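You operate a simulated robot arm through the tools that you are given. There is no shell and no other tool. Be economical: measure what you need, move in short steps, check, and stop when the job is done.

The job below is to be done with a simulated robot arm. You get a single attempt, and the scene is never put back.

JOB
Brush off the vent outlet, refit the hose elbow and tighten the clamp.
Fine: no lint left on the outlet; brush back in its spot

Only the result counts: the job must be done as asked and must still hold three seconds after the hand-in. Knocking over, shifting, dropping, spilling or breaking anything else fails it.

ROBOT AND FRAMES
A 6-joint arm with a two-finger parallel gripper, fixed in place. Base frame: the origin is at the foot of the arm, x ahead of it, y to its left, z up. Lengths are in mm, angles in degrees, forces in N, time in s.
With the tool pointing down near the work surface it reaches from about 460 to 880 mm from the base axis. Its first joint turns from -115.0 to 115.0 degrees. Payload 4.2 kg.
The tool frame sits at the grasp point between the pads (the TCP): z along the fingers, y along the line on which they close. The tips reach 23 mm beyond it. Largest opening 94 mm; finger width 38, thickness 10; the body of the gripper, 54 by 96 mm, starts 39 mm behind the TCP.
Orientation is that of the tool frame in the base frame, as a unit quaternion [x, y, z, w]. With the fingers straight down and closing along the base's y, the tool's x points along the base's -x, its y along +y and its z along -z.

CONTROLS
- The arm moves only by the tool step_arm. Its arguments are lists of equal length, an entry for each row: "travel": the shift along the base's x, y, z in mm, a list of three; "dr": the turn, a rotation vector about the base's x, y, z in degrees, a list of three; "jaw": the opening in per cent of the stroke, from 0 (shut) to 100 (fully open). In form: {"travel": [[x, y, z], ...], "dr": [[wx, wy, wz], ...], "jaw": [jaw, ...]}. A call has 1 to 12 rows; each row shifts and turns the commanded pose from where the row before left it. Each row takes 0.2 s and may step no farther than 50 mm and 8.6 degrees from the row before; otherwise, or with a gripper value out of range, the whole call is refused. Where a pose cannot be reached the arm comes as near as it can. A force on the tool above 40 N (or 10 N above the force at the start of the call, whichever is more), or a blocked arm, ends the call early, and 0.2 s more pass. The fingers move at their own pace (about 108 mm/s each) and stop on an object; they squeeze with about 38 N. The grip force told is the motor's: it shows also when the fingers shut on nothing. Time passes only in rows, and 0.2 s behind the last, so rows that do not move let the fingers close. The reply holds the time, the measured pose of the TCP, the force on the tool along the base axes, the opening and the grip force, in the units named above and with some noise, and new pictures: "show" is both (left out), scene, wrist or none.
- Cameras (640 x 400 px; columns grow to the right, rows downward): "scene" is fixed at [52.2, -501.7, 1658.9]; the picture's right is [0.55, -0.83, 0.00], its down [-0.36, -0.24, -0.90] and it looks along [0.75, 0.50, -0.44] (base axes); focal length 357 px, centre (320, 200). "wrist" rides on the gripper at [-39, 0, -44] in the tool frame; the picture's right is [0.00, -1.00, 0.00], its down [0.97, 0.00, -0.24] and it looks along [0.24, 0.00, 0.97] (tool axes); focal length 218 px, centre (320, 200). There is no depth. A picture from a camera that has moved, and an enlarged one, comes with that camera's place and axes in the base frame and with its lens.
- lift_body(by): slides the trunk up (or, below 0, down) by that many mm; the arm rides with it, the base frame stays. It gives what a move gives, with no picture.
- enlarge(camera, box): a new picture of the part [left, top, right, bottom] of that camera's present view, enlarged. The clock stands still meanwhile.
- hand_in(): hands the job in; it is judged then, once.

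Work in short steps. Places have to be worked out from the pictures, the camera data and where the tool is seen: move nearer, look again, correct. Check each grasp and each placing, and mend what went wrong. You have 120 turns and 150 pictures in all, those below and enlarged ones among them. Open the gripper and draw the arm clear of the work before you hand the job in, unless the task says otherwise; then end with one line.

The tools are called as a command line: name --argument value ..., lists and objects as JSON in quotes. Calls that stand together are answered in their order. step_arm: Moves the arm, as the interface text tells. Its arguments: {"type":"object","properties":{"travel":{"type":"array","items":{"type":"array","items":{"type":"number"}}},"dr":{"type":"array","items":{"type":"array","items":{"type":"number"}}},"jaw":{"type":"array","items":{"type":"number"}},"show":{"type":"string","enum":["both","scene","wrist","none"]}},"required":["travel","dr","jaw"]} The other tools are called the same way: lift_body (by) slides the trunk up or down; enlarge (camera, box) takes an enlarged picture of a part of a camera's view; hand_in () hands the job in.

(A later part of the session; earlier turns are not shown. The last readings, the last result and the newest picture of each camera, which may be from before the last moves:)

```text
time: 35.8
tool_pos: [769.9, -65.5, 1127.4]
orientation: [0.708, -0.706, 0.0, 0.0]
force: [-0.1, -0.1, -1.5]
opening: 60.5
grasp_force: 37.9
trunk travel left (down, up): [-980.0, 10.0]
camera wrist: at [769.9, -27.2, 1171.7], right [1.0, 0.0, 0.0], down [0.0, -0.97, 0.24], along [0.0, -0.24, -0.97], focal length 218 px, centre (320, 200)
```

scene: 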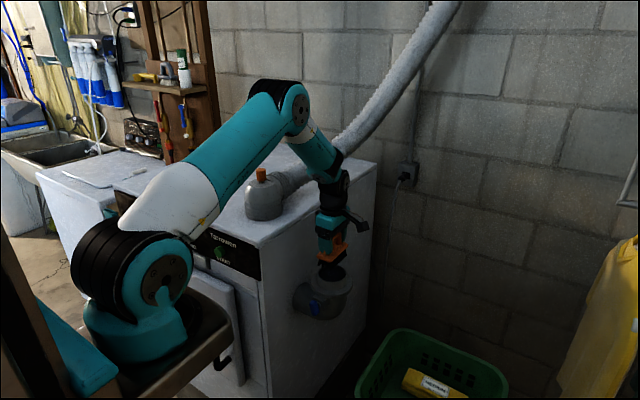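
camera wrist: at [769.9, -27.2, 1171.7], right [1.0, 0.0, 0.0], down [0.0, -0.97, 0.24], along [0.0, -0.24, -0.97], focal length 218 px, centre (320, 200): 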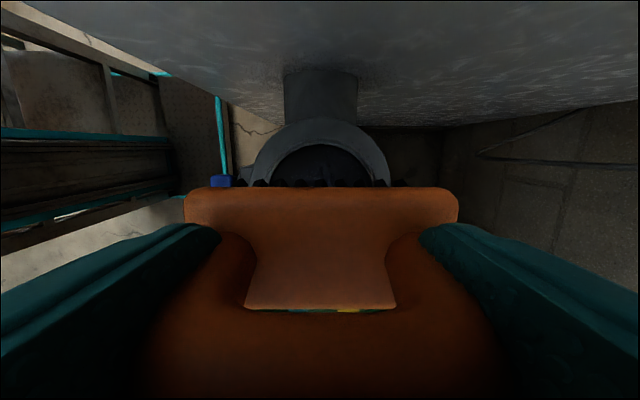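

Aligned: the opening is centred at x≈770. Lower to light contact with the rim, watching force.

step_arm --travel '[[0, 0, -30], [0, 0, -10], [0, 0, -4], [0, 0, -3], [0, 0, 0]]' --dr '[[0, 0, 0], [0, 0, 0], [0, 0, 0], [0, 0, 0], [0, 0, 0]]' --jaw '[0, 0, 0, 0, 0]' --show "none"

enlarge --camera "scene" --box '[276, 230, 372, 290]'

```text
time: 37.0
tool_pos: [768.6, -66.1, 1081.3]
orientation: [0.708, -0.706, 0.0, 0.0]
force: [0.5, -0.4, 12.9]
opening: 60.4
grasp_force: 38.2
trunk travel left (down, up): [-980.0, 10.0]
```

```text
6.67 times, centred on (324, 260) of scene
camera zoom: at [52.2, -501.7, 1658.9], right [0.55, -0.83, 0.0], down [-0.36, -0.24, -0.9], along [0.75, 0.5, -0.44], focal length 2380 px, centre (293, -200)
```

zoom: 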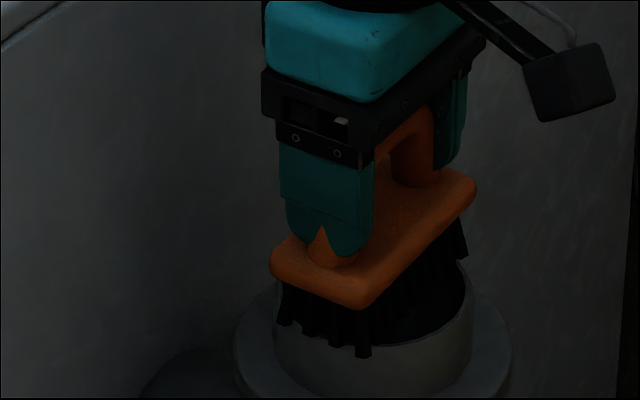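

Contact at 12.9 N, brush still square. Sweep along x in three lanes with light pressure.

step_arm --travel '[[0, 0, 1], [15, 0, 0], [15, 0, 0], [-15, 0, 0], [-15, 0, 0], [-15, 0, 0], [-15, 0, 0], [15, 0, 0], [15, 0, 0], [0, 0, 0]]' --dr '[[0, 0, 0], [0, 0, 0], [0, 0, 0], [0, 0, 0], [0, 0, 0], [0, 0, 0], [0, 0, 0], [0, 0, 0], [0, 0, 0], [0, 0, 0]]' --jaw '[0, 0, 0, 0, 0, 0, 0, 0, 0, 0]' --show "none"

enlarge --camera "scene" --box '[276, 230, 372, 290]'

```text
time: 39.2
tool_pos: [768.3, -65.9, 1081.9]
orientation: [0.708, -0.706, 0.0, 0.0]
force: [-2.9, -0.4, 9.1]
opening: 60.5
grasp_force: 37.6
trunk travel left (down, up): [-980.0, 10.0]
```

```text
6.67 times, centred on (324, 260) of scene
camera zoom: at [52.2, -501.7, 1658.9], right [0.55, -0.83, 0.0], down [-0.36, -0.24, -0.9], along [0.75, 0.5, -0.44], focal length 2380 px, centre (293, -200)
```

zoom: 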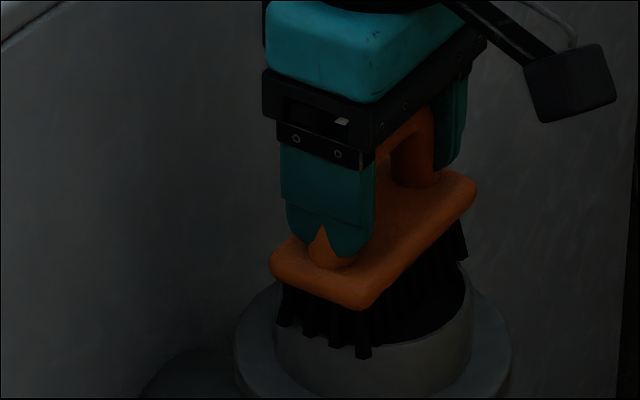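

Stable. Do the two side lanes (y −18 and +18), lifting between lanes.

step_arm --travel '[[0, 0, 6], [0, -18, 0], [0, 0, -6], [15, 0, 0], [15, 0, 0], [-15, 0, 0], [-15, 0, 0], [-15, 0, 0], [-15, 0, 0], [15, 0, 0], [15, 0, 0], [0, 0, 6]]' --dr '[[0, 0, 0], [0, 0, 0], [0, 0, 0], [0, 0, 0], [0, 0, 0], [0, 0, 0], [0, 0, 0], [0, 0, 0], [0, 0, 0], [0, 0, 0], [0, 0, 0], [0, 0, 0]]' --jaw '[0, 0, 0, 0, 0, 0, 0, 0, 0, 0, 0, 0]' --show "none"

step_arm --travel '[[0, 36, 0], [0, 0, -6], [15, 0, 0], [15, 0, 0], [-15, 0, 0], [-15, 0, 0], [-15, 0, 0], [-15, 0, 0], [15, 0, 0], [15, 0, 0], [0, -18, 30], [0, 0, 30]]' --dr '[[0, 0, 0], [0, 0, 0], [0, 0, 0], [0, 0, 0], [0, 0, 0], [0, 0, 0], [0, 0, 0], [0, 0, 0], [0, 0, 0], [0, 0, 0], [0, 0, 0], [0, 0, 0]]' --jaw '[0, 0, 0, 0, 0, 0, 0, 0, 0, 0, 0, 0]' --show "none"

enlarge --camera "scene" --box '[276, 230, 372, 290]'

```text
time: 41.8
tool_pos: [768.2, -83.2, 1085.8]
orientation: [0.708, -0.706, -0.001, 0.0]
force: [0.6, 0.4, -1.7]
opening: 60.7
grasp_force: 38.1
trunk travel left (down, up): [-980.0, 10.0]
```

```text
time: 44.4
tool_pos: [768.0, -66.3, 1141.1]
orientation: [0.708, -0.706, -0.001, 0.001]
force: [-0.5, -0.3, -1.3]
opening: 60.6
grasp_force: 38.2
trunk travel left (down, up): [-980.0, 10.0]
```

```text
6.67 times, centred on (324, 260) of scene
camera zoom: at [52.2, -501.7, 1658.9], right [0.55, -0.83, 0.0], down [-0.36, -0.24, -0.9], along [0.75, 0.5, -0.44], focal length 2380 px, centre (293, -200)
```

zoom: 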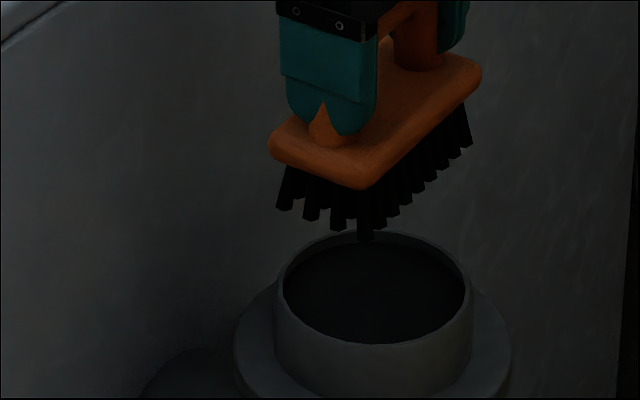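

The lint seems gone, but the brush may be shadowing it. Back away and check in full light.

step_arm --travel '[[-30, 0, 35], [-35, 0, 35], [-48, 0, 10], [-40, 0, 25], [0, 0, 40], [0, 0, 40], [0, 0, 0]]' --dr '[[0, 0, 0], [0, 0, 0], [0, 0, 0], [0, 0, 0], [0, 0, 0], [0, 0, 0], [0, 0, 0]]' --jaw '[0, 0, 0, 0, 0, 0, 0]' --show "none"

enlarge --camera "scene" --box '[292, 250, 372, 300]'

```text
time: 46.0
tool_pos: [614.9, -65.0, 1327.2]
orientation: [0.708, -0.706, 0.0, 0.001]
force: [-0.7, 1.0, -0.9]
opening: 60.4
grasp_force: 38.3
trunk travel left (down, up): [-980.0, 10.0]
```

```text
8.00 times, centred on (332, 275) of scene
camera zoom: at [52.2, -501.7, 1658.9], right [0.55, -0.83, 0.0], down [-0.36, -0.24, -0.9], along [0.75, 0.5, -0.44], focal length 2856 px, centre (224, -400)
```

zoom: 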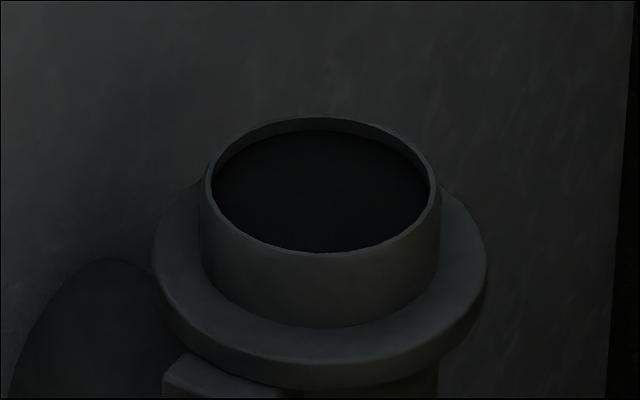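

The lint is gone. Now return the brush to its original spot (711.5,346.7, yaw 6.7°).

step_arm --travel '[[-8, 40, 0], [0, 48, 0], [0, 48, 0], [0, 48, 0], [0, 48, 0], [0, 48, 0], [0, 48, 0], [0, 48, 0], [30, 35, 0], [40, 0, 0], [34, 0.5, -30], [0, 0, 0]]' --dr '[[0, 0, 0], [0, 0, 0], [0, 0, 0], [0, 0, 0], [0, 0, 2], [0, 0, 2], [0, 0, 2.5], [0, 0, 0], [0, 0, 0], [0, 0, 0], [0, 0, 0], [0, 0, 0]]' --jaw '[0, 0, 0, 0, 0, 0, 0, 0, 0, 0, 0, 0]' --show "none"

```text
time: 48.6
tool_pos: [711.6, 344.6, 1296.7]
orientation: [0.747, -0.664, 0.0, 0.001]
force: [0.5, 0.0, -0.7]
opening: 60.6
grasp_force: 37.8
trunk travel left (down, up): [-980.0, 10.0]
```

Lower gently to the surface at z≈1238 with the last y correction.

step_arm --travel '[[0, 2, -30], [0, 0, -20], [0, 0, -6], [0, 0, -2], [0, 0, 0]]' --dr '[[0, 0, 0], [0, 0, 0], [0, 0, 0], [0, 0, 0], [0, 0, 0]]' --jaw '[0, 0, 0, 0, 0]' --show "none"

enlarge --camera "scene" --box '[180, 130, 320, 230]'

```text
time: 49.8
tool_pos: [711.4, 349.0, 1239.3]
orientation: [0.747, -0.665, 0.001, -0.001]
force: [-0.1, 0.2, -1.2]
opening: 60.5
grasp_force: 38.0
trunk travel left (down, up): [-980.0, 10.0]
```

```text
4.00 times, centred on (250, 180) of scene
camera zoom: at [52.2, -501.7, 1658.9], right [0.55, -0.83, 0.0], down [-0.36, -0.24, -0.9], along [0.75, 0.5, -0.44], focal length 1428 px, centre (600, 280)
```

zoom: 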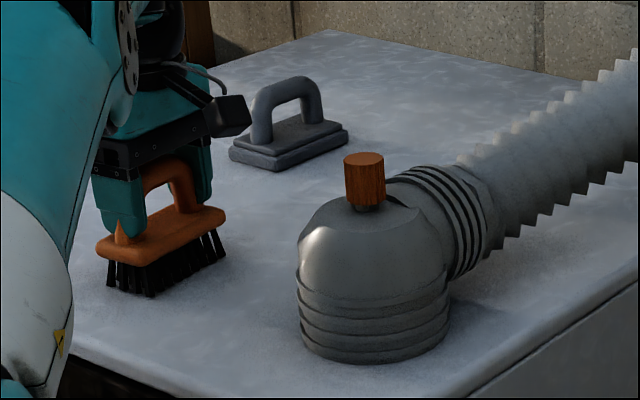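

Position matches the original within ~3 mm. Lower the last 2 mm, release, and rise.

step_arm --travel '[[0, 0, -1.5], [0, 0, 0], [0, 0, 0], [0, 0, 0], [0, 0, 0], [0, 0, 30], [0, 0, 35], [0, 0, 0]]' --dr '[[0, 0, 0], [0, 0, 0], [0, 0, 0], [0, 0, 0], [0, 0, 0], [0, 0, 0], [0, 0, 0], [0, 0, 0]]' --jaw '[0, 0, 68, 80, 100, 100, 100, 100]' --show "wrist"

enlarge --camera "scene" --box '[180, 130, 320, 230]'

```text
time: 51.6
tool_pos: [711.1, 348.5, 1302.9]
orientation: [0.748, -0.664, 0.0, 0.0]
force: [0.5, 0.1, -0.4]
opening: 94.2
grasp_force: 0.0
trunk travel left (down, up): [-980.0, 10.0]
camera wrist: at [706.6, 386.3, 1347.9], right [0.99, 0.12, 0.0], down [0.11, -0.96, 0.24], along [0.03, -0.24, -0.97], focal length 218 px, centre (320, 200)
```

wrist: 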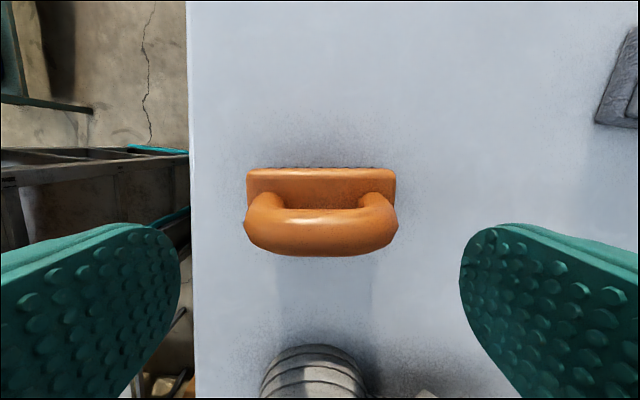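

```text
4.00 times, centred on (250, 180) of scene
camera zoom: at [52.2, -501.7, 1658.9], right [0.55, -0.83, 0.0], down [-0.36, -0.24, -0.9], along [0.75, 0.5, -0.44], focal length 1428 px, centre (600, 280)
```

zoom: 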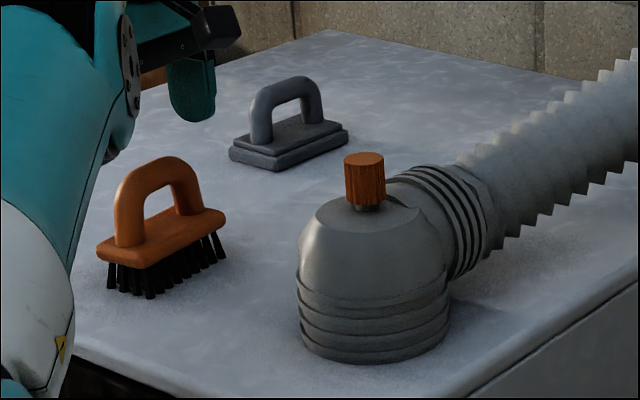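

The brush stands in its spot within ~3 mm. Now inspect the outlet's blue part and the elbow knob.

enlarge --camera "scene" --box '[284, 256, 364, 326]'

enlarge --camera "scene" --box '[236, 160, 316, 225]'

```text
5.71 times, centred on (324, 291) of scene
camera zoom: at [52.2, -501.7, 1658.9], right [0.55, -0.83, 0.0], down [-0.36, -0.24, -0.9], along [0.75, 0.5, -0.44], focal length 2040 px, centre (297, -320)
```

zoom: 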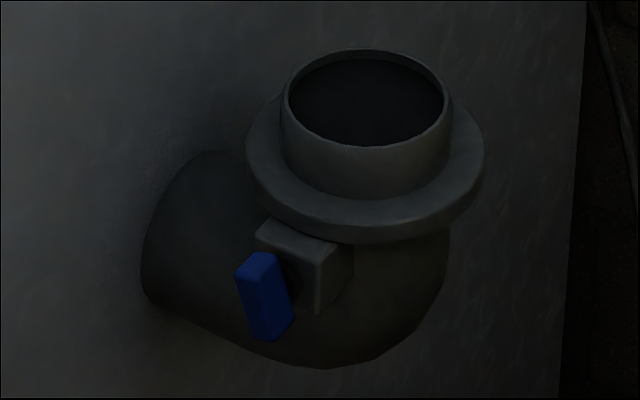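

```text
6.15 times, centred on (276, 192) of scene
camera zoom: at [52.2, -501.7, 1658.9], right [0.55, -0.83, 0.0], down [-0.36, -0.24, -0.9], along [0.75, 0.5, -0.44], focal length 2197 px, centre (591, 246)
```

zoom: 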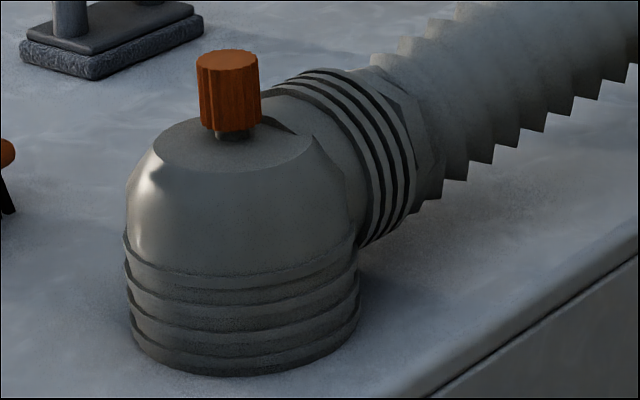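

The orange fluted knob on the elbow is the clamp screw, while the blue lever looks like a separate damper that I will leave alone. Move above the elbow, high, for a down look.

step_arm --travel '[[0, 0, 30], [0, -20, 30], [0, -40, 30], [5, -40, 0], [5, -40, 0], [5, -30, 0], [0, 0, 0]]' --dr '[[0, 0, -3], [0, 0, -3.7], [0, 0, 0], [0, 0, 0], [0, 0, 0], [0, 0, 0], [0, 0, 0]]' --jaw '[100, 100, 100, 100, 100, 100, 100]'

```text
time: 53.2
tool_pos: [726.0, 175.1, 1392.8]
orientation: [-0.707, 0.707, 0.0, 0.0]
force: [-0.4, -0.5, 0.6]
opening: 94.0
grasp_force: 0.2
out of reach, approached as far as the arm can: row 1, 2
trunk travel left (down, up): [-980.0, 10.0]
camera wrist: at [727.0, 214.0, 1438.2], right [1.0, 0.0, 0.0], down [0.0, -0.97, 0.24], along [0.0, -0.24, -0.97], focal length 218 px, centre (320, 200)
```

scene: 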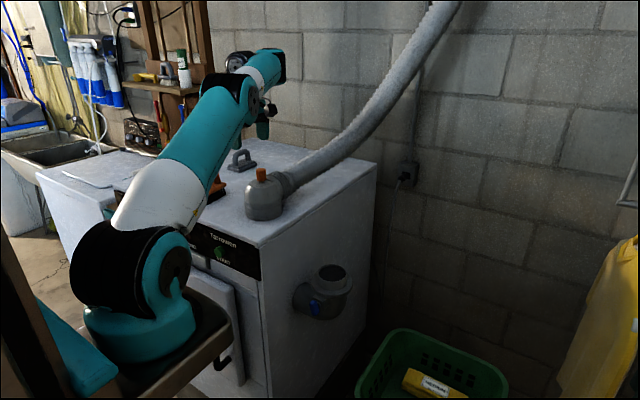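
wrist: 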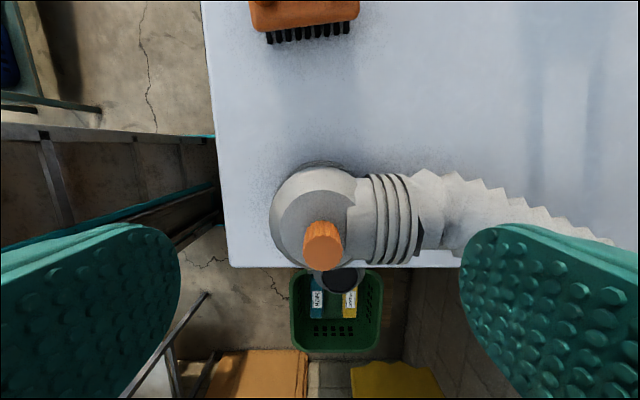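

Knob confirmed at (729,142), top z≈1303. Move directly over it, descend to z≈1340 and check.

step_arm --travel '[[3, -33, 0], [0, 0, -30], [0, 0, -23], [0, 0, 0]]' --dr '[[0, 0, 0], [0, 0, 0], [0, 0, 0], [0, 0, 0]]' --jaw '[100, 100, 100, 100]' --show "wrist"

enlarge --camera "scene" --box '[226, 130, 326, 230]'

```text
time: 54.2
tool_pos: [753.8, 154.2, 1350.9]
orientation: [-0.706, 0.708, 0.001, -0.001]
force: [-0.1, -0.1, -1.2]
opening: 94.2
grasp_force: 0.0
out of reach, approached as far as the arm can: row 1, 2, 3
trunk travel left (down, up): [-980.0, 10.0]
camera wrist: at [754.7, 192.6, 1395.7], right [1.0, 0.0, 0.0], down [0.0, -0.97, 0.24], along [0.0, -0.24, -0.97], focal length 218 px, centre (320, 200)
```

wrist: 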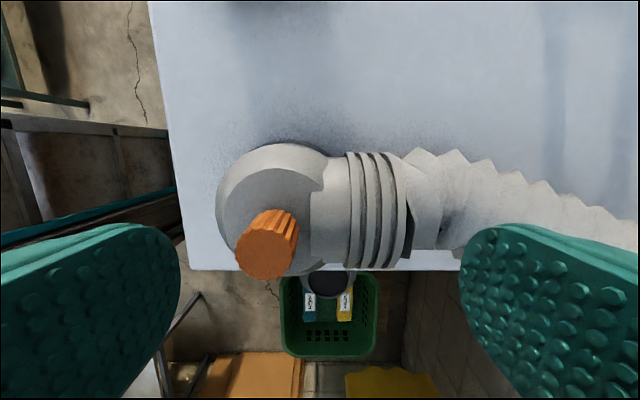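

```text
4.00 times, centred on (276, 180) of scene
camera zoom: at [52.2, -501.7, 1658.9], right [0.55, -0.83, 0.0], down [-0.36, -0.24, -0.9], along [0.75, 0.5, -0.44], focal length 1428 px, centre (496, 280)
```

zoom: 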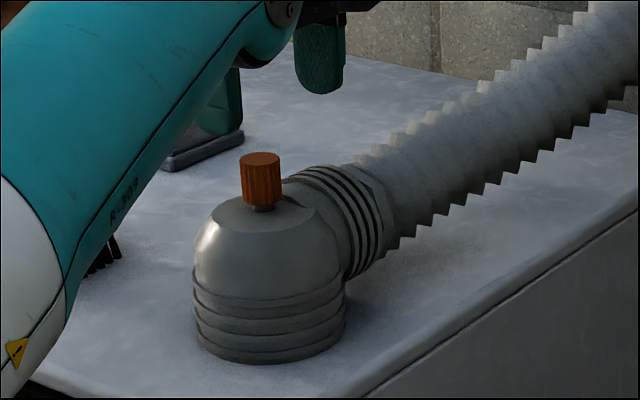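

The reach limit pushed me to (754,154); knob estimate is (728.5,144). Correct the position at this height.

step_arm --travel '[[-25, -10, 0], [0, 0, -10], [0, 0, 0]]' --dr '[[0, 0, 0], [0, 0, 0], [0, 0, 0]]' --jaw '[100, 100, 100]' --show "wrist"

```text
time: 55.0
tool_pos: [753.1, 156.5, 1352.1]
orientation: [0.707, -0.707, -0.001, 0.0]
force: [0.2, -0.2, 0.8]
opening: 93.9
grasp_force: 0.0
out of reach, approached as far as the arm can: row 1
trunk travel left (down, up): [-980.0, 10.0]
camera wrist: at [753.6, 194.6, 1395.6], right [1.0, 0.0, 0.0], down [0.0, -0.97, 0.24], along [0.0, -0.24, -0.97], focal length 218 px, centre (320, 200)
```

wrist: 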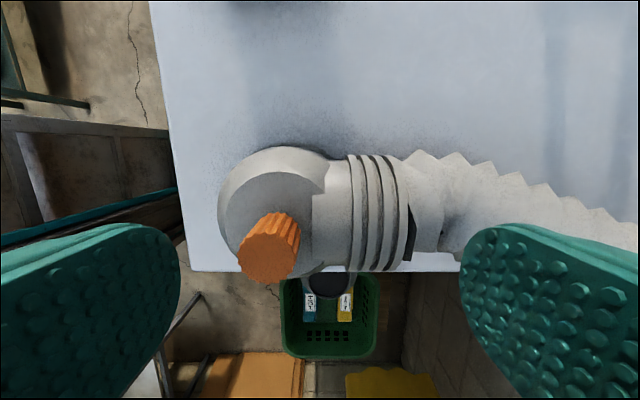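

Odd that moving inward is refused; try a small descent then a small inward step to understand.

step_arm --travel '[[0, 0, -10], [-8, 0, 0], [-8, 0, 0], [-8, 0, 0], [0, 0, 0]]' --dr '[[0, 0, 0], [0, 0, 0], [0, 0, 0], [0, 0, 0], [0, 0, 0]]' --jaw '[100, 100, 100, 100, 100]' --show "none"

```text
time: 56.2
tool_pos: [748.1, 166.3, 1349.0]
orientation: [-0.707, 0.708, 0.0, -0.002]
force: [0.3, -0.1, -0.2]
opening: 93.9
grasp_force: 0.0
out of reach, approached as far as the arm can: row 1, 2, 3, 4
trunk travel left (down, up): [-980.0, 10.0]
```

It looks like the wrist's last joint is at a limit in this configuration. Turn the yaw clockwise 33° and retry.

step_arm --travel '[[0, 0, 0], [0, 0, 0], [0, 0, 0], [0, 0, 0], [-10, -10, 0], [-10, -10, 0], [0, 0, 0]]' --dr '[[0, 0, -8.2], [0, 0, -8.2], [0, 0, -8.2], [0, 0, -8.2], [0, 0, 0], [0, 0, 0], [0, 0, 0]]' --jaw '[100, 100, 100, 100, 100, 100, 100]'

```text
time: 57.8
tool_pos: [750.7, 159.9, 1354.3]
orientation: [-0.478, 0.879, 0.0, -0.001]
force: [0.1, -0.1, -0.5]
opening: 94.0
grasp_force: 0.1
out of reach, approached as far as the arm can: row 5, 6
trunk travel left (down, up): [-980.0, 10.0]
camera wrist: at [771.5, 191.9, 1398.9], right [0.84, -0.54, 0.0], down [-0.53, -0.82, 0.24], along [-0.13, -0.2, -0.97], focal length 218 px, centre (320, 200)
```

scene: 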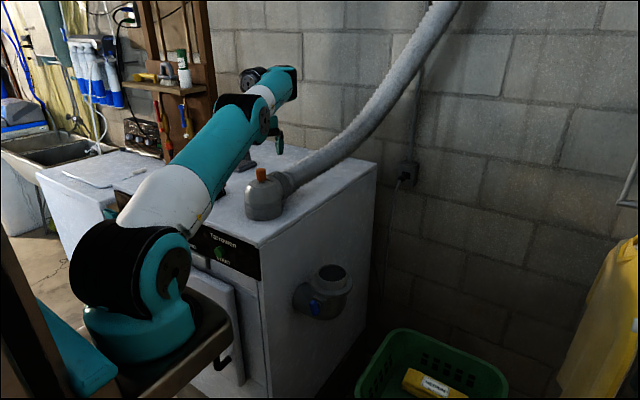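
wrist: 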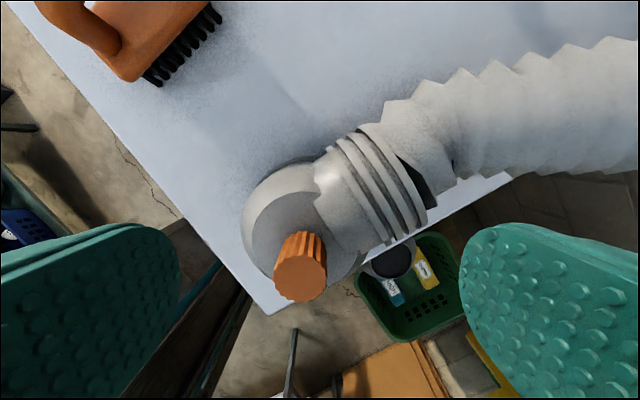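

It seems the elbow passed through the straight-arm singularity and is now bent the wrong way, giving an inner limit. Stretch up/outward to straight again and then pull inward at height to recover.

step_arm --travel '[[0, 0, 20], [0, 0, 20], [0, 0, 30], [0, 0, 40], [0, 0, 40], [0, 0, 0]]' --dr '[[0, 0, 0], [0, 0, 0], [0, 0, 0], [0, 0, 0], [0, 0, 0], [0, 0, 0]]' --jaw '[100, 100, 100, 100, 100, 100]' --show "none"

```text
time: 59.2
tool_pos: [749.6, 158.7, 1503.9]
orientation: [-0.479, 0.878, 0.001, 0.0]
force: [-0.2, 0.3, 0.1]
opening: 93.9
grasp_force: 0.1
trunk travel left (down, up): [-980.0, 10.0]
```

Higher is reachable here. Take a look at the arm's shape and try moving inward at this height.

step_arm --travel '[[-30, -5, 0], [-30, -5, 0], [-30, -5, 0], [0, 0, 0]]' --dr '[[0, 0, 0], [0, 0, 0], [0, 0, 0], [0, 0, 0]]' --jaw '[100, 100, 100, 100]' --show "scene"

```text
time: 60.2
tool_pos: [658.5, 143.7, 1504.8]
orientation: [-0.479, 0.878, 0.0, 0.0]
force: [0.2, -0.4, 0.5]
opening: 94.0
grasp_force: 0.0
trunk travel left (down, up): [-980.0, 10.0]
```

scene: 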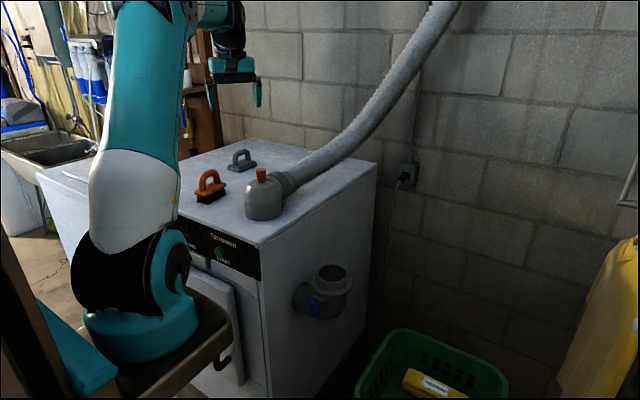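

The arm is back in the normal elbow-up shape. Now descend here first (inner side), then extend to the knob at low height.

step_arm --travel '[[0, 0, -45], [0, 0, -45], [0, 0, -45], [0, 0, -15], [20, 0, 0], [20, 0, 0], [15, 0, 0], [0, 0, 0]]' --dr '[[0, 0, 0], [0, 0, 0], [0, 0, 0], [0, 0, 0], [0, 0, 0], [0, 0, 0], [0, 0, 0], [0, 0, 0]]' --jaw '[100, 100, 100, 100, 100, 100, 100, 100]'

```text
time: 62.0
tool_pos: [715.6, 143.8, 1353.3]
orientation: [-0.479, 0.878, 0.0, 0.0]
force: [0.1, 0.9, -1.0]
opening: 94.2
grasp_force: 0.1
trunk travel left (down, up): [-980.0, 10.0]
camera wrist: at [737.6, 176.9, 1398.4], right [0.84, -0.54, 0.0], down [-0.53, -0.82, 0.24], along [-0.13, -0.2, -0.97], focal length 218 px, centre (320, 200)
```

scene: 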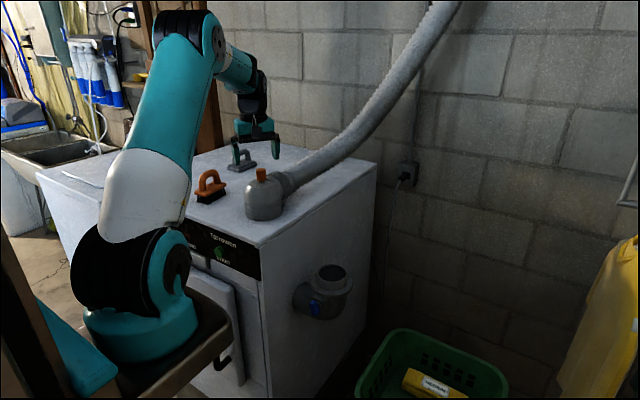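
wrist: 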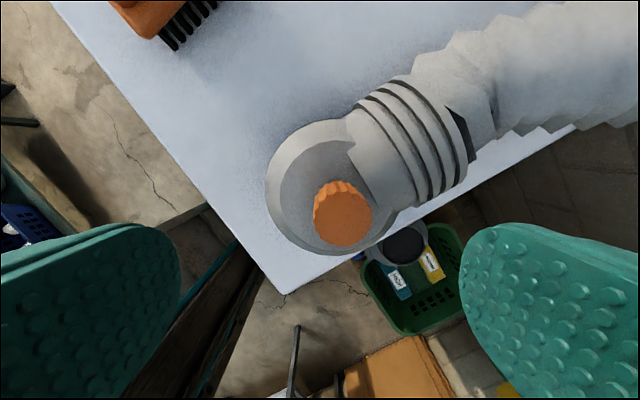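

Good configuration now; knob at (729,144.3). Center over it and descend to z≈1294, then look before closing.

step_arm --travel '[[13.5, 0.5, 0], [0, 0, -20], [0, 0, -20], [0, 0, -19], [0, 0, 0]]' --dr '[[0, 0, 0], [0, 0, 0], [0, 0, 0], [0, 0, 0], [0, 0, 0]]' --jaw '[100, 100, 100, 100, 100]' --show "wrist"

enlarge --camera "scene" --box '[226, 130, 326, 230]'

```text
time: 63.2
tool_pos: [729.5, 145.1, 1295.7]
orientation: [-0.478, 0.878, -0.001, 0.001]
force: [0.9, 0.3, -0.1]
opening: 93.8
grasp_force: 0.0
trunk travel left (down, up): [-980.0, 10.0]
camera wrist: at [750.4, 177.5, 1339.1], right [0.84, -0.54, 0.0], down [-0.53, -0.82, 0.24], along [-0.13, -0.2, -0.97], focal length 218 px, centre (320, 200)
```

wrist: 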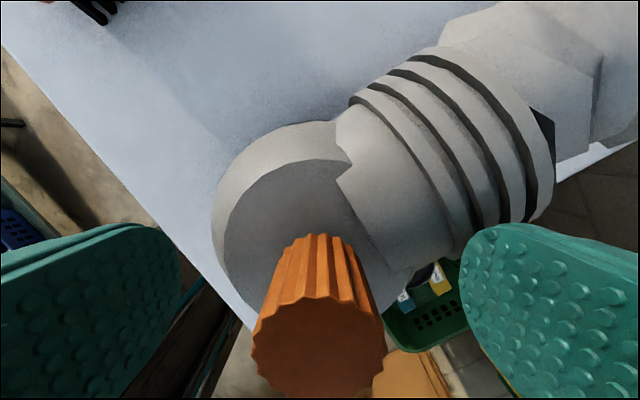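

```text
4.00 times, centred on (276, 180) of scene
camera zoom: at [52.2, -501.7, 1658.9], right [0.55, -0.83, 0.0], down [-0.36, -0.24, -0.9], along [0.75, 0.5, -0.44], focal length 1428 px, centre (496, 280)
```

zoom: 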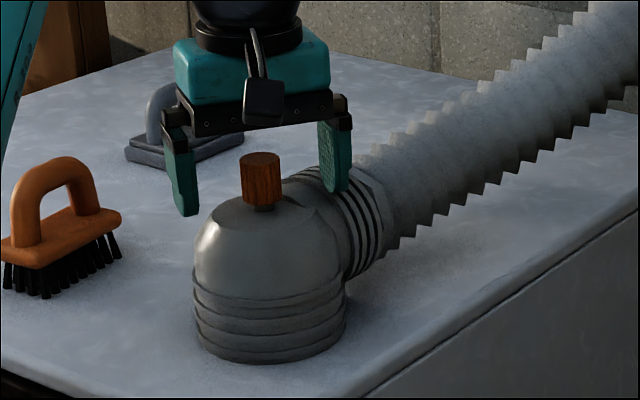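

Fingers straddle the knob, midpoint matches the knob. Close.

step_arm --travel '[[0, 0, 0], [0, 0, 0], [0, 0, 0], [0, 0, 0]]' --dr '[[0, 0, 0], [0, 0, 0], [0, 0, 0], [0, 0, 0]]' --jaw '[60, 20, 0, 0]' --show "none"

enlarge --camera "scene" --box '[226, 130, 326, 230]'

```text
time: 64.2
tool_pos: [729.0, 145.2, 1294.7]
orientation: [-0.479, 0.878, 0.0, 0.001]
force: [-0.1, -1.0, -0.4]
opening: 26.3
grasp_force: 38.3
trunk travel left (down, up): [-980.0, 10.0]
```

```text
4.00 times, centred on (276, 180) of scene
camera zoom: at [52.2, -501.7, 1658.9], right [0.55, -0.83, 0.0], down [-0.36, -0.24, -0.9], along [0.75, 0.5, -0.44], focal length 1428 px, centre (496, 280)
```

zoom: 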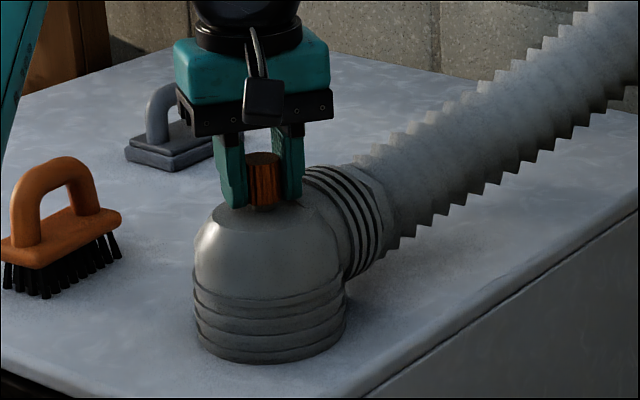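

Gripped at 26.3 mm. Lift slowly 30 mm and check load and tilt.

step_arm --travel '[[0, 0, 5], [0, 0, 10], [0, 0, 15], [0, 0, 0]]' --dr '[[0, 0, 0], [0, 0, 0], [0, 0, 0], [0, 0, 0]]' --jaw '[0, 0, 0, 0]' --show "none"

enlarge --camera "scene" --box '[226, 130, 326, 230]'

```text
time: 65.2
tool_pos: [728.5, 145.1, 1325.1]
orientation: [-0.479, 0.878, 0.0, 0.0]
force: [0.0, 0.4, -3.2]
opening: 26.4
grasp_force: 38.0
trunk travel left (down, up): [-980.0, 10.0]
```

```text
4.00 times, centred on (276, 180) of scene
camera zoom: at [52.2, -501.7, 1658.9], right [0.55, -0.83, 0.0], down [-0.36, -0.24, -0.9], along [0.75, 0.5, -0.44], focal length 1428 px, centre (496, 280)
```

zoom: 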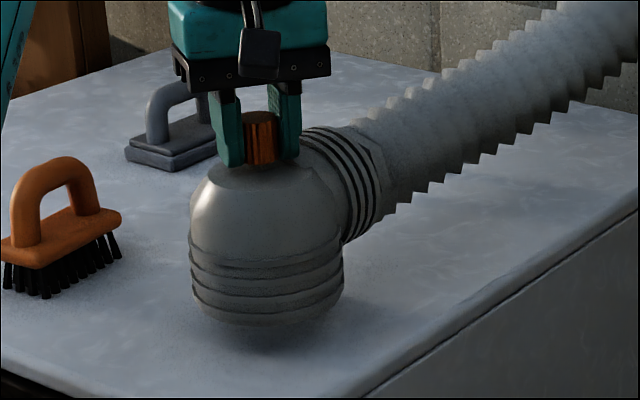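

Lifted cleanly with ~3 N load. Carry it toward the outlet at this height in modest steps.

step_arm --travel '[[4, -22, 0], [4, -22, 0], [4, -22, 0], [4, -22, 0], [4, -22, 0], [4, -22, 0], [4, -22, 0], [4, -22, 0], [4, -22, 0], [4, -12, 0], [0, 0, 0]]' --dr '[[0, 0, 0], [0, 0, 0], [0, 0, 0], [0, 0, 0], [0, 0, 0], [0, 0, 0], [0, 0, 0], [0, 0, 0], [0, 0, 0], [0, 0, 0], [0, 0, 0]]' --jaw '[0, 0, 0, 0, 0, 0, 0, 0, 0, 0, 0]'

```text
time: 67.6
tool_pos: [769.5, -66.2, 1323.9]
orientation: [-0.479, 0.878, 0.0, 0.0]
force: [0.2, -0.3, -1.7]
opening: 26.3
grasp_force: 38.0
trunk travel left (down, up): [-980.0, 10.0]
camera wrist: at [791.0, -32.9, 1369.6], right [0.84, -0.54, 0.0], down [-0.53, -0.82, 0.24], along [-0.13, -0.2, -0.97], focal length 218 px, centre (320, 200)
```

scene: 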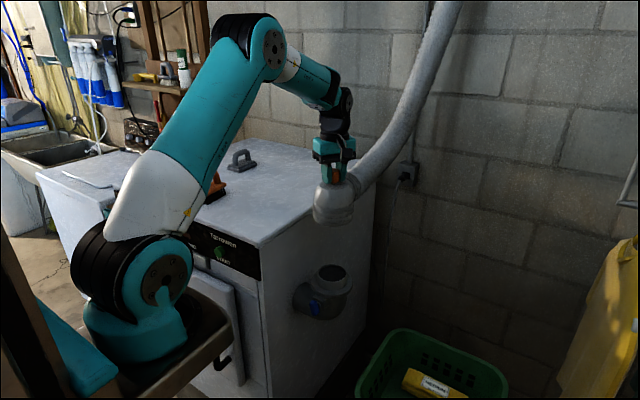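
wrist: 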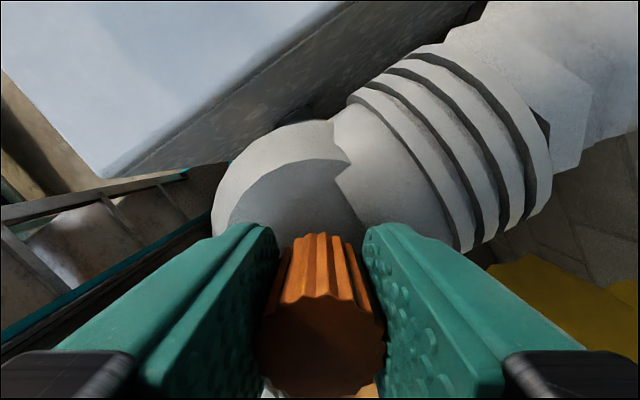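

Lower to ~20 mm above the rim and compare alignment in the scene view.

step_arm --travel '[[0, 0, -30], [0, 0, -30], [0, 0, -30], [0, 0, -30], [0, 0, -25], [0, 0, -20], [0, 0, 0]]' --dr '[[0, 0, 0], [0, 0, 0], [0, 0, 0], [0, 0, 0], [0, 0, 0], [0, 0, 0], [0, 0, 0]]' --jaw '[0, 0, 0, 0, 0, 0, 0]' --show "scene"

enlarge --camera "scene" --box '[276, 210, 372, 290]'

```text
time: 69.2
tool_pos: [770.0, -65.5, 1160.0]
orientation: [-0.479, 0.878, 0.0, 0.0]
force: [0.8, 0.3, -2.5]
opening: 26.1
grasp_force: 38.6
trunk travel left (down, up): [-980.0, 10.0]
```

scene: 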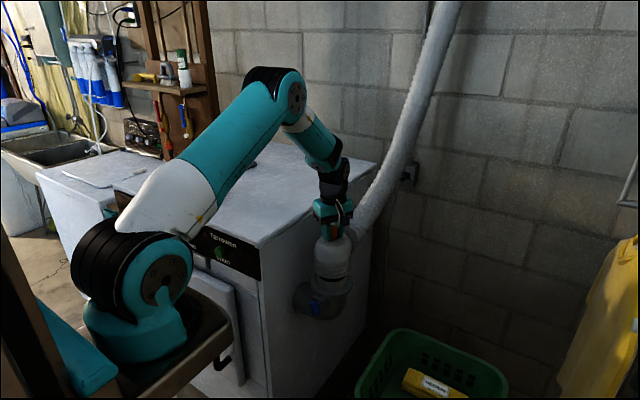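

```text
5.00 times, centred on (324, 250) of scene
camera zoom: at [52.2, -501.7, 1658.9], right [0.55, -0.83, 0.0], down [-0.36, -0.24, -0.9], along [0.75, 0.5, -0.44], focal length 1785 px, centre (300, -50)
```

zoom: 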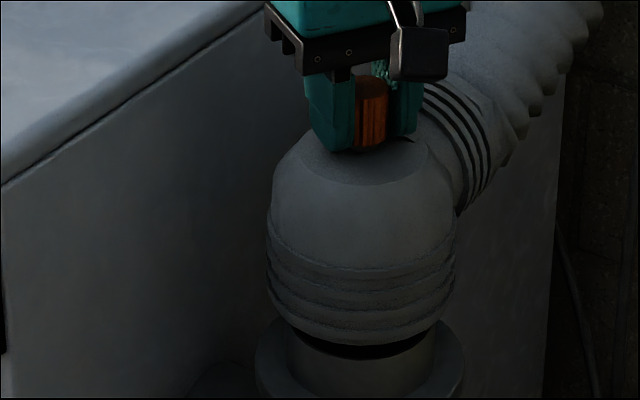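

Aligned within ~1 mm in this view. Lower gently, watching force.

step_arm --travel '[[0, 0, -8], [0, 0, -6], [0, 0, -5], [0, 0, -5], [0, 0, -5], [0, 0, 0]]' --dr '[[0, 0, 0], [0, 0, 0], [0, 0, 0], [0, 0, 0], [0, 0, 0], [0, 0, 0]]' --jaw '[0, 0, 0, 0, 0, 0]' --show "none"

enlarge --camera "scene" --box '[276, 210, 372, 290]'

```text
time: 70.6
tool_pos: [768.7, -65.6, 1129.9]
orientation: [-0.478, 0.878, 0.0, 0.0]
force: [0.1, -0.5, -2.2]
opening: 26.4
grasp_force: 38.1
trunk travel left (down, up): [-980.0, 10.0]
```

```text
5.00 times, centred on (324, 250) of scene
camera zoom: at [52.2, -501.7, 1658.9], right [0.55, -0.83, 0.0], down [-0.36, -0.24, -0.9], along [0.75, 0.5, -0.44], focal length 1785 px, centre (300, -50)
```

zoom: 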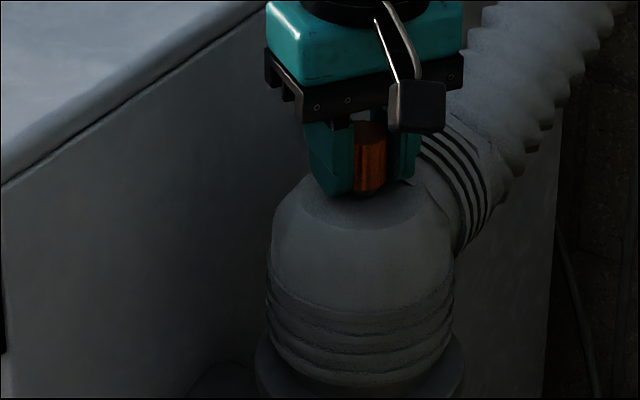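

It is sliding over the stub with no resistance. Continue down to seat it on the flange.

step_arm --travel '[[0, 0, -5], [0, 0, -5], [0, 0, -4], [0, 0, -3], [0, 0, -3], [0, 0, 0]]' --dr '[[0, 0, 0], [0, 0, 0], [0, 0, 0], [0, 0, 0], [0, 0, 0], [0, 0, 0]]' --jaw '[0, 0, 0, 0, 0, 0]' --show "none"

enlarge --camera "scene" --box '[276, 220, 372, 300]'

```text
time: 72.0
tool_pos: [769.0, -65.3, 1110.1]
orientation: [-0.479, 0.878, 0.0, 0.0]
force: [-0.6, 0.2, 0.7]
opening: 26.3
grasp_force: 38.3
trunk travel left (down, up): [-980.0, 10.0]
```

```text
5.00 times, centred on (324, 260) of scene
camera zoom: at [52.2, -501.7, 1658.9], right [0.55, -0.83, 0.0], down [-0.36, -0.24, -0.9], along [0.75, 0.5, -0.44], focal length 1785 px, centre (300, -100)
```

zoom: 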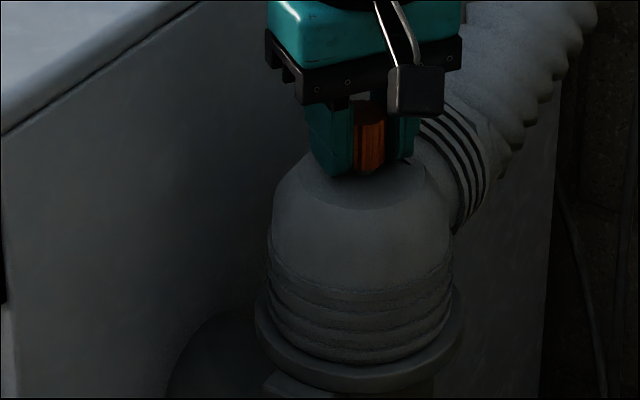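

Load has begun to transfer to the flange. Push a few mm more until firmly seated.

step_arm --travel '[[0, 0, -1.5], [0, 0, -1.5], [0, 0, 0]]' --dr '[[0, 0, 0], [0, 0, 0], [0, 0, 0]]' --jaw '[0, 0, 0]' --show "none"

```text
time: 72.8
tool_pos: [768.7, -63.8, 1109.1]
orientation: [-0.479, 0.878, -0.001, 0.001]
force: [-1.7, 0.0, 21.0]
opening: 26.0
grasp_force: 38.0
trunk travel left (down, up): [-980.0, 10.0]
```

Seated (21 N at z≈1109). Ease off slightly and turn the knob clockwise ~80°, watching whether the elbow stays put.

step_arm --travel '[[0, 0, 1.5], [0, 0, 0], [0, 0, 0], [0, 0, 0], [0, 0, 0], [0, 0, 0], [0, 0, 0], [0, 0, 0], [0, 0, 0], [0, 0, 0], [0, 0, 0], [0, 0, 0]]' --dr '[[0, 0, 0], [0, 0, -8], [0, 0, -8], [0, 0, -8], [0, 0, -8], [0, 0, -8], [0, 0, -8], [0, 0, -8], [0, 0, -8], [0, 0, -8], [0, 0, -8], [0, 0, 0]]' --jaw '[0, 0, 0, 0, 0, 0, 0, 0, 0, 0, 0, 0]' --show "wrist"

enlarge --camera "scene" --box '[276, 220, 372, 300]'

```text
time: 75.4
tool_pos: [768.1, -64.9, 1109.1]
orientation: [0.199, 0.98, 0.0, -0.001]
force: [4.3, -0.6, 3.7]
opening: 26.4
grasp_force: 37.8
trunk travel left (down, up): [-980.0, 10.0]
camera wrist: at [805.2, -80.6, 1154.2], right [-0.39, -0.92, 0.0], down [-0.89, 0.38, 0.24], along [-0.22, 0.09, -0.97], focal length 218 px, centre (320, 200)
```

wrist: 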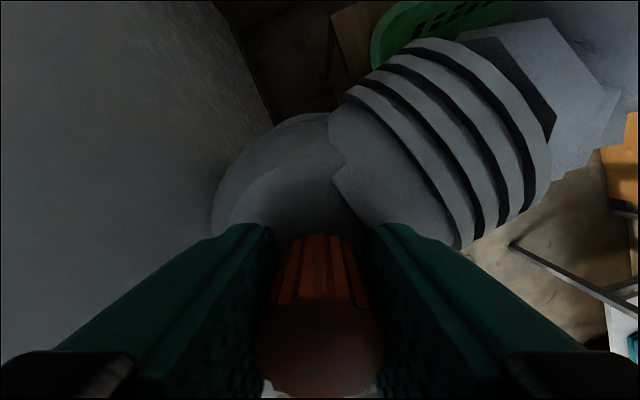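

```text
5.00 times, centred on (324, 260) of scene
camera zoom: at [52.2, -501.7, 1658.9], right [0.55, -0.83, 0.0], down [-0.36, -0.24, -0.9], along [0.75, 0.5, -0.44], focal length 1785 px, centre (300, -100)
```

zoom: 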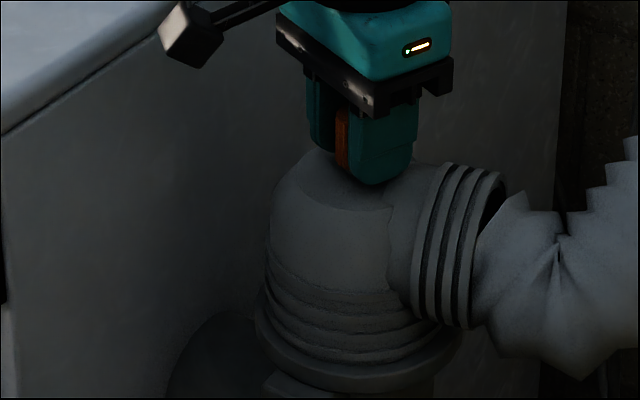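

The whole elbow turned with the knob, so the knob appears to be a fixed grip (not the clamp). Turn it back to restore the hose direction.

step_arm --travel '[[0, 0, 0], [0, 0, 0], [0, 0, 0], [0, 0, 0], [0, 0, 0], [0, 0, 0], [0, 0, 0], [0, 0, 0], [0, 0, 0], [0, 0, 0], [0, 0, 0]]' --dr '[[0, 0, 8], [0, 0, 8], [0, 0, 8], [0, 0, 8], [0, 0, 8], [0, 0, 8], [0, 0, 8], [0, 0, 8], [0, 0, 8], [0, 0, 8], [0, 0, 0]]' --jaw '[0, 0, 0, 0, 0, 0, 0, 0, 0, 0, 0]' --show "wrist"

enlarge --camera "scene" --box '[276, 220, 372, 300]'

enlarge --camera "scene" --box '[290, 270, 354, 330]'

```text
time: 77.8
tool_pos: [769.0, -63.9, 1109.7]
orientation: [-0.479, 0.878, 0.0, 0.0]
force: [1.0, 0.0, 3.7]
opening: 26.5
grasp_force: 38.0
trunk travel left (down, up): [-980.0, 10.0]
camera wrist: at [790.4, -32.8, 1154.2], right [0.84, -0.54, 0.0], down [-0.52, -0.82, 0.24], along [-0.13, -0.2, -0.97], focal length 218 px, centre (320, 200)
```

wrist: 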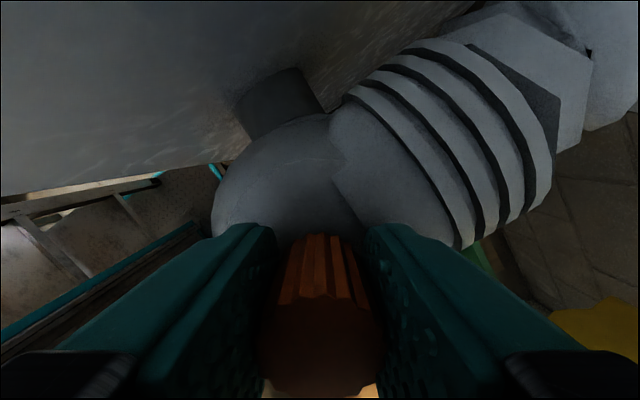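

```text
5.00 times, centred on (324, 260) of scene
camera zoom: at [52.2, -501.7, 1658.9], right [0.55, -0.83, 0.0], down [-0.36, -0.24, -0.9], along [0.75, 0.5, -0.44], focal length 1785 px, centre (300, -100)
```

zoom: 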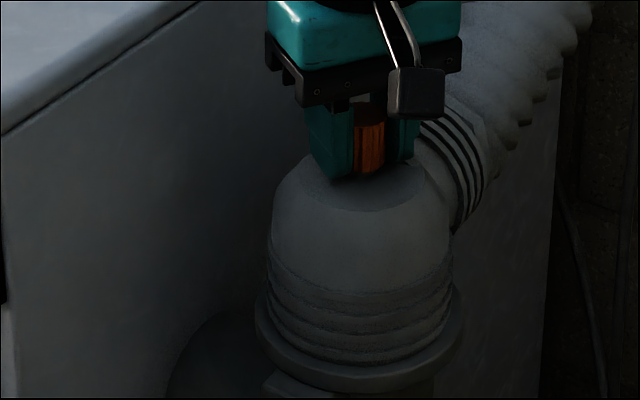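

```text
6.67 times, centred on (322, 300) of scene
camera zoom: at [52.2, -501.7, 1658.9], right [0.55, -0.83, 0.0], down [-0.36, -0.24, -0.9], along [0.75, 0.5, -0.44], focal length 2380 px, centre (307, -467)
```

zoom: 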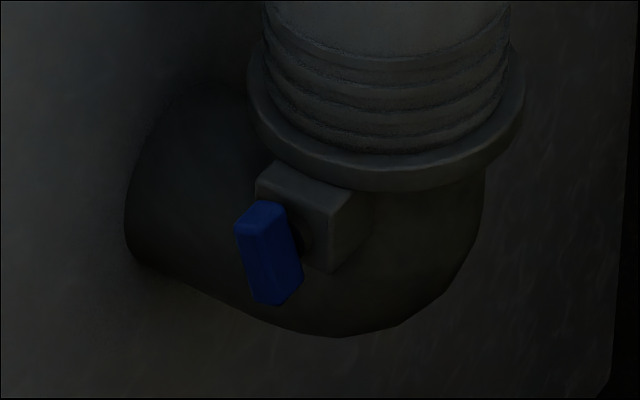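

Elbow restored and seated; the blue T-lever on the lug under the collar must be the clamp. Release the knob and rise clear, then check that the elbow stays.

step_arm --travel '[[0, 0, 0], [0, 0, 0], [0, 0, 20], [0, 0, 30], [0, 0, 40], [-30, 0, 40], [-40, 0, 20], [-40, 0, 0], [0, 0, 0]]' --dr '[[0, 0, 0], [0, 0, 0], [0, 0, 0], [0, 0, 0], [0, 0, 0], [0, 0, -8], [0, 0, -8], [0, 0, -8], [0, 0, -8]]' --jaw '[40, 60, 60, 60, 60, 60, 60, 60, 60]' --show "wrist"

enlarge --camera "scene" --box '[276, 210, 388, 330]'

```text
time: 79.8
tool_pos: [656.7, -64.9, 1259.0]
orientation: [-0.217, 0.976, 0.0, -0.001]
force: [0.9, 0.0, -0.4]
opening: 56.4
grasp_force: 0.1
trunk travel left (down, up): [-980.0, 10.0]
camera wrist: at [693.5, -48.5, 1303.2], right [0.42, -0.91, 0.0], down [-0.88, -0.41, 0.24], along [-0.22, -0.1, -0.97], focal length 218 px, centre (320, 200)
```

wrist: 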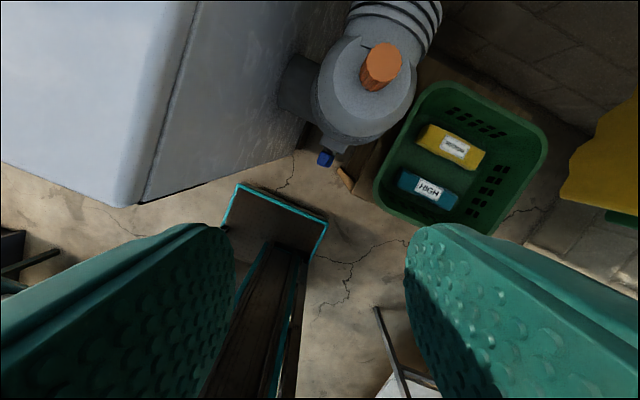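

```text
3.33 times, centred on (332, 270) of scene
camera zoom: at [52.2, -501.7, 1658.9], right [0.55, -0.83, 0.0], down [-0.36, -0.24, -0.9], along [0.75, 0.5, -0.44], focal length 1190 px, centre (280, -33)
```

zoom: 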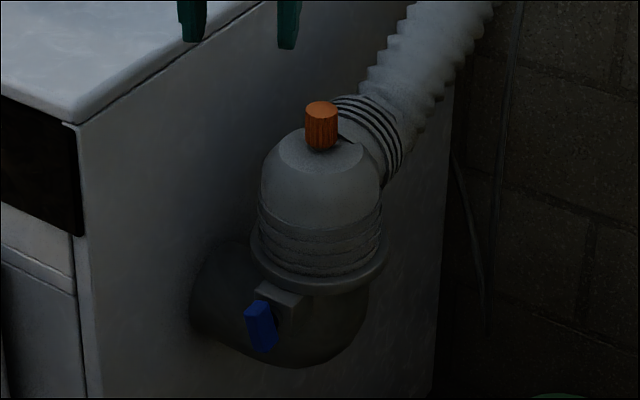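

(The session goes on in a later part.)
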